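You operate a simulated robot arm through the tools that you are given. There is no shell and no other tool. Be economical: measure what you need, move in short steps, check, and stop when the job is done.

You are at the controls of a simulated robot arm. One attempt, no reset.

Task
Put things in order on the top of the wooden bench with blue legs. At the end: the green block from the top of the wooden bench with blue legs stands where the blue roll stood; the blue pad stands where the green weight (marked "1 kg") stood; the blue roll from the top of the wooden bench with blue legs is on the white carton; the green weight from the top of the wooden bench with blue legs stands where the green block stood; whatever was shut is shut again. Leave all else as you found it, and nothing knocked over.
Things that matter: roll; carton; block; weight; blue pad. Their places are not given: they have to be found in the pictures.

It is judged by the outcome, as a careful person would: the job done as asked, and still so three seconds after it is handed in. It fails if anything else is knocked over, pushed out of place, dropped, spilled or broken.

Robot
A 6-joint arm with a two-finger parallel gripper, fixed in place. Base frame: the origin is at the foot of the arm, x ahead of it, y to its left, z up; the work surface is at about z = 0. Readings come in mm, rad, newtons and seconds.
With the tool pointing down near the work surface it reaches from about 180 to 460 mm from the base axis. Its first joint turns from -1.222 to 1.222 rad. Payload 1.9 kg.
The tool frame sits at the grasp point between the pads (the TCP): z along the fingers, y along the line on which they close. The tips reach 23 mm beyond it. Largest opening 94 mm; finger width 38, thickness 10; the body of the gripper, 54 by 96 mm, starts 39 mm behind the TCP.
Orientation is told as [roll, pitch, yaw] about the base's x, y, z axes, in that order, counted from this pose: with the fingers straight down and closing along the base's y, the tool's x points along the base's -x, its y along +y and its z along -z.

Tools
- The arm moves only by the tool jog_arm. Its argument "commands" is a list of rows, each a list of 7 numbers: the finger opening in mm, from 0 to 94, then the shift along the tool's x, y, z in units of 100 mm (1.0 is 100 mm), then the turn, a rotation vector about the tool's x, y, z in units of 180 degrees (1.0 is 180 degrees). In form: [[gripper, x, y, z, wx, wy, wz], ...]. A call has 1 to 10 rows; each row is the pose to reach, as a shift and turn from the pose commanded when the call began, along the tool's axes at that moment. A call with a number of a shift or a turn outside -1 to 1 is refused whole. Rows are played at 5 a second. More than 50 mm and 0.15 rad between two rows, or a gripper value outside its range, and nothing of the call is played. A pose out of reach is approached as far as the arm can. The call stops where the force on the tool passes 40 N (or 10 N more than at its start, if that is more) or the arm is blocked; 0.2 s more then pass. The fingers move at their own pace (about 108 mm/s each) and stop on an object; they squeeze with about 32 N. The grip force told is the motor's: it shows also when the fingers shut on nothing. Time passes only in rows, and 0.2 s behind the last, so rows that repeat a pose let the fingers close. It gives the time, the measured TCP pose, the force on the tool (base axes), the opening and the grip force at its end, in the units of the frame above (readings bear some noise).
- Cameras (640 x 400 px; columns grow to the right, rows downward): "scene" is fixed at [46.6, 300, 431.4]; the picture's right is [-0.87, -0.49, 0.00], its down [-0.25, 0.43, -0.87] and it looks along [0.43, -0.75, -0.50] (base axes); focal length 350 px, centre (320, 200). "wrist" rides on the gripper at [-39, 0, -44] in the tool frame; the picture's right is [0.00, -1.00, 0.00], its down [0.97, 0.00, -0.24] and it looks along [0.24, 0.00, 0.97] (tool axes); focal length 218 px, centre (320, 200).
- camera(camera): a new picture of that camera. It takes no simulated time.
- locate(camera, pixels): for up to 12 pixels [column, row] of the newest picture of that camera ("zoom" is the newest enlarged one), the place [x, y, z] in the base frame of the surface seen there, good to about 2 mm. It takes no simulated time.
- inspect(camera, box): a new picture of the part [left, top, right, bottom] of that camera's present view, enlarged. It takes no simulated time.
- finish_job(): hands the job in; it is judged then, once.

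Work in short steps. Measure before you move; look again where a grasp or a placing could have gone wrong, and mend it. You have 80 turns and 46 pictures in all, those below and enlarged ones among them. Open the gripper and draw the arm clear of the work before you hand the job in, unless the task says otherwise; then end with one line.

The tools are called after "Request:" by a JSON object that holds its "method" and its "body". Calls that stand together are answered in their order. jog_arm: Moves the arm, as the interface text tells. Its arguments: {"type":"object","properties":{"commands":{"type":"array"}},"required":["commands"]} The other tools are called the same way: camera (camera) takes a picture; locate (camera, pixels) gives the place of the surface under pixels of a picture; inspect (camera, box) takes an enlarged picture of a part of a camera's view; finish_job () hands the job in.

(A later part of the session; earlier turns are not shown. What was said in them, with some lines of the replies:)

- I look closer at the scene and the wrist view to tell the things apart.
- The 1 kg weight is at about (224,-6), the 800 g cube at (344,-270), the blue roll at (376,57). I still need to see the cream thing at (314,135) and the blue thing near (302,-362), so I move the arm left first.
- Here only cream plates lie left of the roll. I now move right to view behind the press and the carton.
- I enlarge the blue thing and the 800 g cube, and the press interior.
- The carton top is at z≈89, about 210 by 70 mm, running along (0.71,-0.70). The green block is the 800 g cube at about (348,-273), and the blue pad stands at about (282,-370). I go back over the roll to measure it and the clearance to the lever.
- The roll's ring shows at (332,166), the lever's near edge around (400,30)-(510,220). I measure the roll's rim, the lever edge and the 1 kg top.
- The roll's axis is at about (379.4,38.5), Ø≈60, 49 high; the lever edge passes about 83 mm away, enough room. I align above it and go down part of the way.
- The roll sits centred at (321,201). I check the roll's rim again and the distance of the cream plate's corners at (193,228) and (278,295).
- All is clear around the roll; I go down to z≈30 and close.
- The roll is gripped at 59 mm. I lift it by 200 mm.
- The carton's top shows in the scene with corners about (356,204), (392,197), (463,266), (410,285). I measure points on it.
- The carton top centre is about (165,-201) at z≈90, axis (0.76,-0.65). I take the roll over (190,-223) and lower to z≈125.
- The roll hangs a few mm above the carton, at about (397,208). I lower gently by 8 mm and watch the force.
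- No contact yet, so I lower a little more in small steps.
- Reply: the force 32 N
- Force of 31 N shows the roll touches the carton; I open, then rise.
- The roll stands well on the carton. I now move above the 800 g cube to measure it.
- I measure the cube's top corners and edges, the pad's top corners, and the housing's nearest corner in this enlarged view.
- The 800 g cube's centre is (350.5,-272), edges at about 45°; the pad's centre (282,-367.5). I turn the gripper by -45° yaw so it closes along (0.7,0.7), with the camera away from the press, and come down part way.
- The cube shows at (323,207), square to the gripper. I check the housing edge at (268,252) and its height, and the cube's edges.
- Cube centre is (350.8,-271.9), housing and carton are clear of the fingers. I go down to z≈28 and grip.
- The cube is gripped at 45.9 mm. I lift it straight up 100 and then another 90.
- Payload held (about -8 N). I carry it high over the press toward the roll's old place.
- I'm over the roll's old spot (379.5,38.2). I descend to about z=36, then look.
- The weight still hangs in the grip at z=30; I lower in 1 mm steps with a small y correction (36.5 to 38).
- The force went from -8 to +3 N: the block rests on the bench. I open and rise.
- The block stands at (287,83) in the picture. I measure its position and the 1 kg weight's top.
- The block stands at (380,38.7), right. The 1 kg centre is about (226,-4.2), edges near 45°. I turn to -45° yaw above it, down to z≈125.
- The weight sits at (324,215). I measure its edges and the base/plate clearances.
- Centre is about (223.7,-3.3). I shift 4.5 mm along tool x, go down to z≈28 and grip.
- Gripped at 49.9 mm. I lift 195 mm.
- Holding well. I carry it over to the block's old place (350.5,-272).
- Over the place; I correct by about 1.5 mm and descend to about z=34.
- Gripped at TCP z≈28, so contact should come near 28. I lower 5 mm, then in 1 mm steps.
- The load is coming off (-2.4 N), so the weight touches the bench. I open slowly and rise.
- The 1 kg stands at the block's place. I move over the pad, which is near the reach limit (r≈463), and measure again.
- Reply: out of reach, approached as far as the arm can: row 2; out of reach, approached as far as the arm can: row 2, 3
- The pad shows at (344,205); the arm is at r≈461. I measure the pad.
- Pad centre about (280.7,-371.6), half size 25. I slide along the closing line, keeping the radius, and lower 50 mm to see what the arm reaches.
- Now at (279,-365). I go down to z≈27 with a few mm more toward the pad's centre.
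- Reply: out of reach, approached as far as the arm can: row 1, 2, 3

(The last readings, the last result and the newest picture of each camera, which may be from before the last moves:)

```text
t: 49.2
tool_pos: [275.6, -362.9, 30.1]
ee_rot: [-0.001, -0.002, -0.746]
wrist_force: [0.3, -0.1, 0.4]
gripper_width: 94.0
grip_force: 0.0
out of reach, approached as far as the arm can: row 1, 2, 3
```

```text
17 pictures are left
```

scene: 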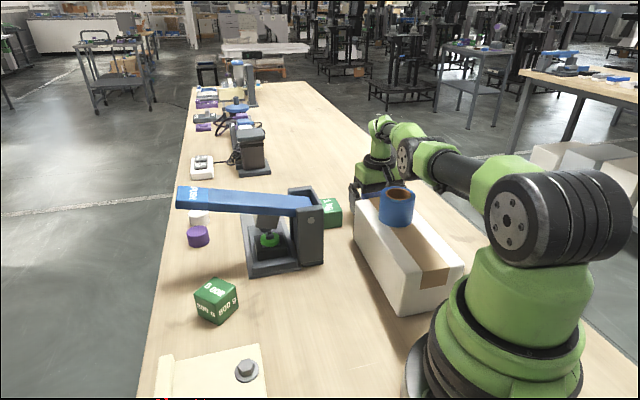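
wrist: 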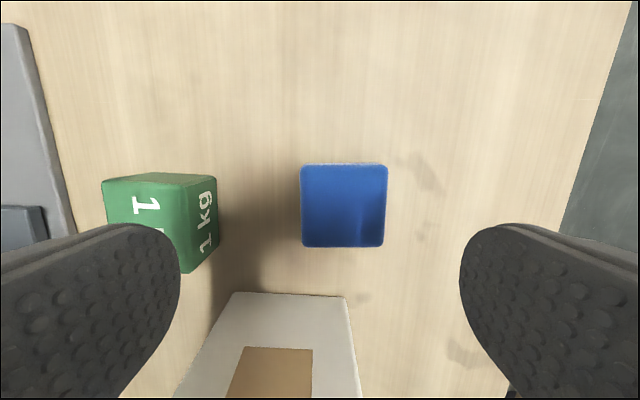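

The arm reached (275.6,-362.9,30): the pad lies 9.6 mm off along tool x, still a broad overlap. I close here.

Request:
{"method": "jog_arm", "body": {"commands": [[60, 0, 0, 0, 0, 0, 0], [30, 0, 0, 0, 0, 0, 0], [30, 0, 0, 0, 0, 0, 0], [30, 0, 0, 0, 0, 0, 0]]}}

Request:
{"method": "jog_arm", "body": {"commands": [[30, 0.05, 0, -0.2, 0, 0, 0], [30, 0.1, 0, -0.6, 0, 0, 0], [30, 0.15, 0, -1.0, 0, 0, 0]]}}

Request:
{"method": "camera", "body": {"camera": "wrist"}}

```text
t: 50.2
tool_pos: [274.9, -362.7, 32.0]
ee_rot: [-0.001, -0.003, -0.748]
wrist_force: [0.4, 0.2, 0.4]
gripper_width: 52.9
grip_force: 31.8
```

```text
t: 51.0
tool_pos: [274.8, -368.5, 134.0]
ee_rot: [0.0, -0.001, -0.747]
wrist_force: [0.9, 0.5, -0.5]
gripper_width: 53.6
grip_force: 31.7
out of reach, approached as far as the arm can: row 1, 2, 3
```

```text
16 pictures are left
```

wrist: 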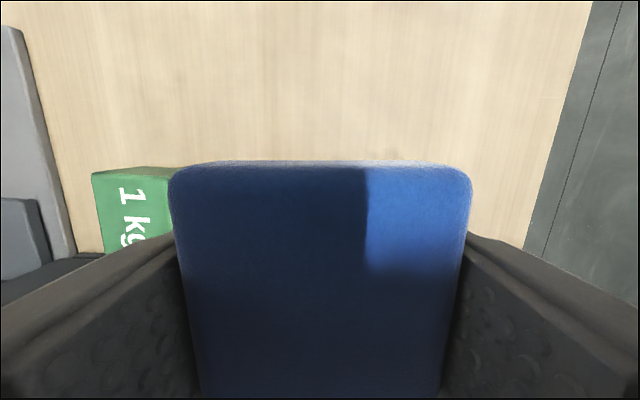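

The pad is held. I pull inward and rise above the roll's height.

Request:
{"method": "jog_arm", "body": {"commands": [[30, 0.2, 0, -0.35, 0, 0, 0], [30, 0.4, 0, -0.7, 0, 0, 0], [30, 0.6, 0, -1.0, 0, 0, 0], [30, 0.6, 0, -1.0, 0, 0, 0]]}}

```text
t: 52.0
tool_pos: [259.6, -366.7, 213.5]
ee_rot: [0.0, 0.003, -0.747]
wrist_force: [-1.0, -0.9, 0.1]
gripper_width: 53.3
grip_force: 32.3
out of reach, approached as far as the arm can: row 1, 2, 3, 4
```

Request:
{"method": "jog_arm", "body": {"commands": [[30, 0.4, 0.1, 0, 0, 0, 0], [30, 0.7, 0.3, 0, 0, 0, 0], [30, 0.9, 0.6, 0, 0, 0, 0], [30, 0.9, 0.6, 0, 0, 0, 0]]}}

```text
t: 53.0
tool_pos: [268.1, -358.3, 221.1]
ee_rot: [0.001, -0.001, -0.746]
wrist_force: [0.5, 0.1, 0.4]
gripper_width: 53.5
grip_force: 32.2
out of reach, approached as far as the arm can: row 1, 2, 3, 4
```

The arm hardly moved, so I look at the scene before going on.

Request:
{"method": "camera", "body": {"camera": "scene"}}

```text
15 pictures are left
```

scene: 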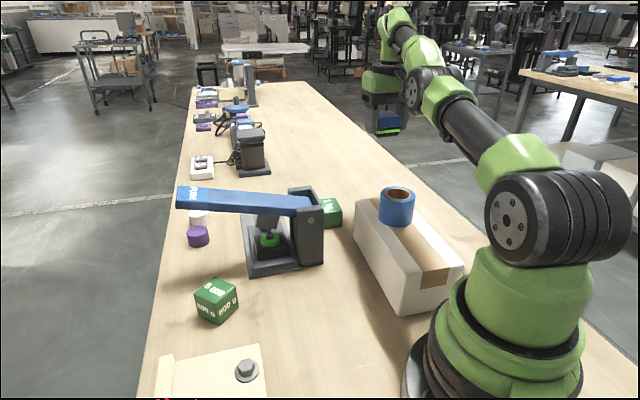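

The arm is stretched straight. I try pulling straight inward while lowering a bit, to leave the limit.

Request:
{"method": "jog_arm", "body": {"commands": [[30, 0.3, 0, 0.2, 0, 0, 0], [30, 0.6, 0, 0.4, 0, 0, 0], [30, 0.6, 0, 0.4, 0, 0, 0]]}}

```text
t: 53.8
tool_pos: [264.5, -362.3, 210.2]
ee_rot: [0.0, 0.001, -0.748]
wrist_force: [0.4, 0.4, -0.7]
gripper_width: 53.3
grip_force: 31.6
out of reach, approached as far as the arm can: row 1, 2, 3
```

I try small separate steps: 10 mm inward, then a bit more.

Request:
{"method": "jog_arm", "body": {"commands": [[30, 0.05, 0, 0, 0, 0, 0], [30, 0.1, 0, 0, 0, 0, 0], [30, 0.15, 0, 0, 0, 0, 0], [30, 0.2, 0, 0, 0, 0, 0]]}}

```text
t: 54.8
tool_pos: [263.5, -363.3, 213.8]
ee_rot: [0.001, 0.0, -0.747]
wrist_force: [0.7, -0.1, -0.2]
gripper_width: 53.3
grip_force: 32.1
out of reach, approached as far as the arm can: row 1, 2, 3, 4
```

No response. I test a pure downward move of 50 mm.

Request:
{"method": "jog_arm", "body": {"commands": [[30, 0, 0, 0.25, 0, 0, 0], [30, 0, 0, 0.5, 0, 0, 0], [30, 0, 0, 0.5, 0, 0, 0]]}}

```text
t: 55.6
tool_pos: [267.8, -372.0, 165.3]
ee_rot: [-0.001, 0.001, -0.747]
wrist_force: [0.4, 0.0, -0.4]
gripper_width: 53.3
grip_force: 31.9
out of reach, approached as far as the arm can: row 1, 2, 3
```

The arm seems stuck at full stretch, possibly with the elbow a hair on the wrong side. I push outward and down (bench edge side is free, pad bottom at z≈134), then pull inward.

Request:
{"method": "jog_arm", "body": {"commands": [[30, -0.3, 0, 0.15, 0, 0, 0], [30, -0.3, 0, 0.3, 0, 0, 0], [30, -0.3, 0, 0.3, 0, 0, 0]]}}

Request:
{"method": "jog_arm", "body": {"commands": [[30, 0.03, 0, 0.05, 0, 0, 0], [30, 0.1, 0, 0.1, 0, 0, 0], [30, 0.2, 0, 0.15, 0, 0, 0], [30, 0.3, 0, 0.15, 0, 0, 0]]}}

```text
t: 56.4
tool_pos: [279.8, -368.0, 134.9]
ee_rot: [0.0, -0.001, -0.749]
wrist_force: [-0.4, 1.0, -0.7]
gripper_width: 53.3
grip_force: 32.0
out of reach, approached as far as the arm can: row 1, 2, 3
```

```text
t: 57.4
tool_pos: [257.6, -349.5, 119.1]
ee_rot: [0.001, -0.001, -0.747]
wrist_force: [0.3, 0.2, -1.0]
gripper_width: 53.2
grip_force: 31.9
```

Free again. I rise straight up 100 mm, staying inside the reach, then move in.

Request:
{"method": "jog_arm", "body": {"commands": [[30, 0.05, 0, -0.35, 0, 0, 0], [30, 0.15, 0, -0.7, 0, 0, 0], [30, 0.3, 0, -1.0, 0, 0, 0]]}}

Request:
{"method": "camera", "body": {"camera": "wrist"}}

```text
t: 58.2
tool_pos: [234.5, -329.9, 221.8]
ee_rot: [0.001, -0.002, -0.748]
wrist_force: [-0.4, 0.0, -0.1]
gripper_width: 53.3
grip_force: 31.9
```

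```text
14 pictures are left
```

wrist: 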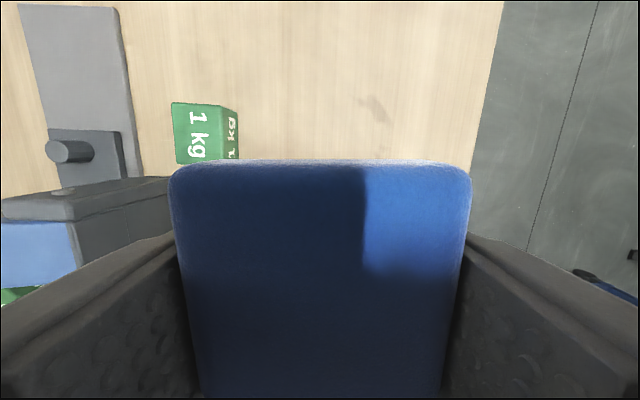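

I locate the pad's far top edge to know its offset, then carry it toward the 1 kg's old place.

Request:
{"method": "locate", "body": {"camera": "wrist", "pixels": [[320, 172], [200, 175], [440, 175], [320, 300]]}}

Request:
{"method": "jog_arm", "body": {"commands": [[30, 0.32, 0.31, 0, 0, 0, 0], [30, 0.64, 0.62, 0, 0, 0, 0], [30, 0.96, 0.93, 0, 0, 0, 0]]}}

Request:
{"method": "jog_arm", "body": {"commands": [[30, 0.32, 0.31, 0, 0, 0, 0], [30, 0.64, 0.62, 0, 0, 0, 0], [30, 0.96, 0.93, 0, 0, 0, 0]]}}

Request:
{"method": "jog_arm", "body": {"commands": [[30, 0.24, 0.23, 0, 0, 0, 0.018], [30, 0.48, 0.466, 0, 0, 0, 0.018], [30, 0.48, 0.466, 0, 0, 0, 0.018]]}}

```text
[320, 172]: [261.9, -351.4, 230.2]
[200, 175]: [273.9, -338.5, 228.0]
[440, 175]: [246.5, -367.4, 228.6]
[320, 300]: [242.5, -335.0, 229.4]
```

```text
t: 59.0
tool_pos: [228.5, -193.3, 219.8]
ee_rot: [-0.001, -0.004, -0.748]
wrist_force: [-0.6, 0.3, 0.1]
gripper_width: 53.2
grip_force: 32.0
```

```text
t: 59.8
tool_pos: [219.4, -61.9, 221.1]
ee_rot: [-0.001, -0.002, -0.747]
wrist_force: [-0.4, 0.2, -0.1]
gripper_width: 53.0
grip_force: 32.4
```

```text
t: 60.6
tool_pos: [216.8, 5.9, 219.9]
ee_rot: [-0.001, -0.003, -0.804]
wrist_force: [-0.1, 0.1, -0.4]
gripper_width: 53.4
grip_force: 32.3
```

Pad centre sits about 11 mm toward -x of the tool, its bottom 31 mm below TCP; the TCP target is (216.2,4.5). I descend to about z=37.

Request:
{"method": "jog_arm", "body": {"commands": [[30, -0.006, -0.014, 0.4, 0, 0, 0], [30, -0.006, -0.014, 0.8, 0, 0, 0], [30, -0.006, -0.014, 1.0, 0, 0, 0]]}}

Request:
{"method": "jog_arm", "body": {"commands": [[30, 0, 0, 0.4, 0, 0, 0], [30, 0, 0, 0.75, 0, 0, 0], [30, 0, 0, 0.82, 0, 0, 0], [30, 0, 0, 0.82, 0, 0, 0]]}}

Request:
{"method": "camera", "body": {"camera": "scene"}}

```text
t: 61.4
tool_pos: [215.5, 4.7, 121.5]
ee_rot: [-0.001, -0.002, -0.803]
wrist_force: [1.0, 0.7, -0.1]
gripper_width: 53.2
grip_force: 31.6
```

```text
t: 62.4
tool_pos: [215.7, 3.5, 37.1]
ee_rot: [0.0, -0.002, -0.804]
wrist_force: [0.2, -0.2, -0.3]
gripper_width: 53.2
grip_force: 32.5
```

```text
13 pictures are left
```

scene: 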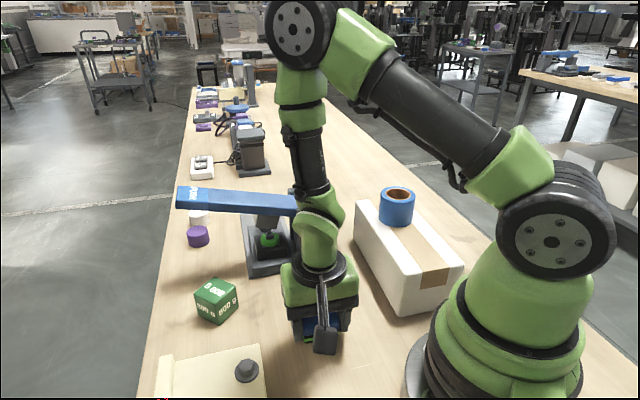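

Near the bench now; I lower in small steps until the force rises.

Request:
{"method": "jog_arm", "body": {"commands": [[30, 0, 0, 0.02, 0, 0, 0], [30, 0, 0, 0.04, 0, 0, 0]]}}

Request:
{"method": "jog_arm", "body": {"commands": [[30, 0, 0, 0.01, 0, 0, 0], [30, 0, 0, 0.015, 0, 0, 0]]}}

```text
t: 63.0
tool_pos: [217.1, 3.3, 35.1]
ee_rot: [0.0, -0.003, -0.803]
wrist_force: [-0.1, -0.3, -0.3]
gripper_width: 53.1
grip_force: 32.1
```

```text
t: 63.6
tool_pos: [216.9, 2.5, 32.0]
ee_rot: [0.001, -0.002, -0.803]
wrist_force: [-0.3, 0.0, 0.3]
gripper_width: 53.1
grip_force: 31.8
```

Request:
{"method": "jog_arm", "body": {"commands": [[30, 0, 0, 0.01, 0, 0, 0]]}}

Request:
{"method": "jog_arm", "body": {"commands": [[30, 0, 0, 0.01, 0, 0, 0]]}}

```text
t: 64.0
tool_pos: [216.8, 2.8, 31.8]
ee_rot: [0.0, -0.002, -0.803]
wrist_force: [-2.1, 0.0, 7.8]
gripper_width: 53.1
grip_force: 31.6
```

```text
t: 64.4
tool_pos: [216.4, 3.4, 30.8]
ee_rot: [0.0, -0.003, -0.802]
wrist_force: [-1.6, -1.4, 14.6]
gripper_width: 53.1
grip_force: 32.3
stopped in row 1: the force on the tool passed its limit (the readings are from after the stop); the commanded pose is now the measured one
```

The pad touches the bench (14.6 N). I release and rise.

Request:
{"method": "jog_arm", "body": {"commands": [[60, 0, 0, 0, 0, 0, 0], [94, 0, 0, 0, 0, 0, 0], [94, 0, 0, 0, 0, 0, 0], [94, 0, 0, -0.3, 0, 0, 0], [94, 0, 0, -0.7, 0, 0, 0], [94, 0, 0, -1.0, 0, 0, 0]]}}

Request:
{"method": "jog_arm", "body": {"commands": [[94, 0, 0, -0.4, 0, 0, 0], [94, 0, 0, -0.8, 0, 0, 0], [94, -0.3, 0, -1.0, 0, 0, 0]]}}

Request:
{"method": "camera", "body": {"camera": "wrist"}}

Request:
{"method": "camera", "body": {"camera": "scene"}}

```text
t: 65.8
tool_pos: [215.6, 3.8, 130.1]
ee_rot: [0.0, -0.001, -0.804]
wrist_force: [1.2, -1.5, 0.0]
gripper_width: 94.0
grip_force: 0.0
```

```text
t: 66.6
tool_pos: [237.5, -19.2, 232.4]
ee_rot: [0.001, -0.001, -0.803]
wrist_force: [-0.6, 0.1, 0.2]
gripper_width: 94.0
grip_force: 0.0
```

```text
12 pictures are left
```

wrist: 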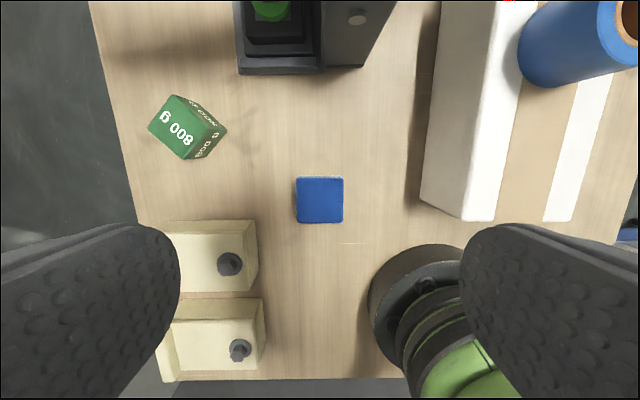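

```text
11 pictures are left
```

scene: 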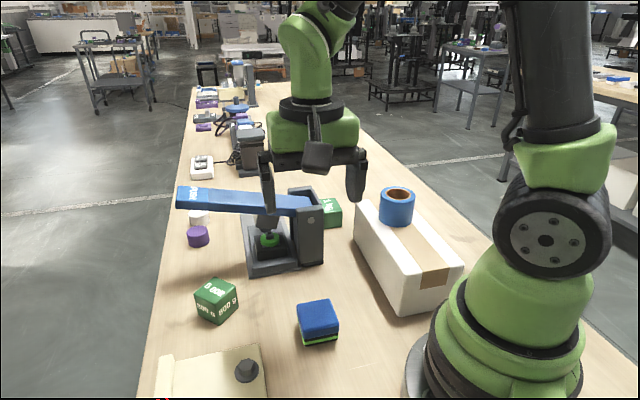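

The pad stands at (320,200). I measure its centre against the 1 kg's old place (223.7,-3.3).

Request:
{"method": "locate", "body": {"camera": "wrist", "pixels": [[299, 200], [341, 200], [320, 180], [320, 220], [320, 200]]}}

```text
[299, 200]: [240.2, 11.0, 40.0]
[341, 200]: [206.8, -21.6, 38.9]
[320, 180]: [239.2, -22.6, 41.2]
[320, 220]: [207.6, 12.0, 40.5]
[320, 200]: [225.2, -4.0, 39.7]
```

The pad's centre is (223.5,-5.3), within 2 mm of its place. Roll, block and weight all stand as seen, and the gripper is open and clear at z≈232, so I hand in.

Request:
{"method": "finish_job", "body": {}}

```text
The job is handed in.
```

The job is handed in. The roll is on the white carton, and the green block (I took the 800 g cube to be it) stands where the roll stood. The 1 kg weight is where the block stood, and the blue pad is where the weight stood. I opened nothing and knocked nothing over.
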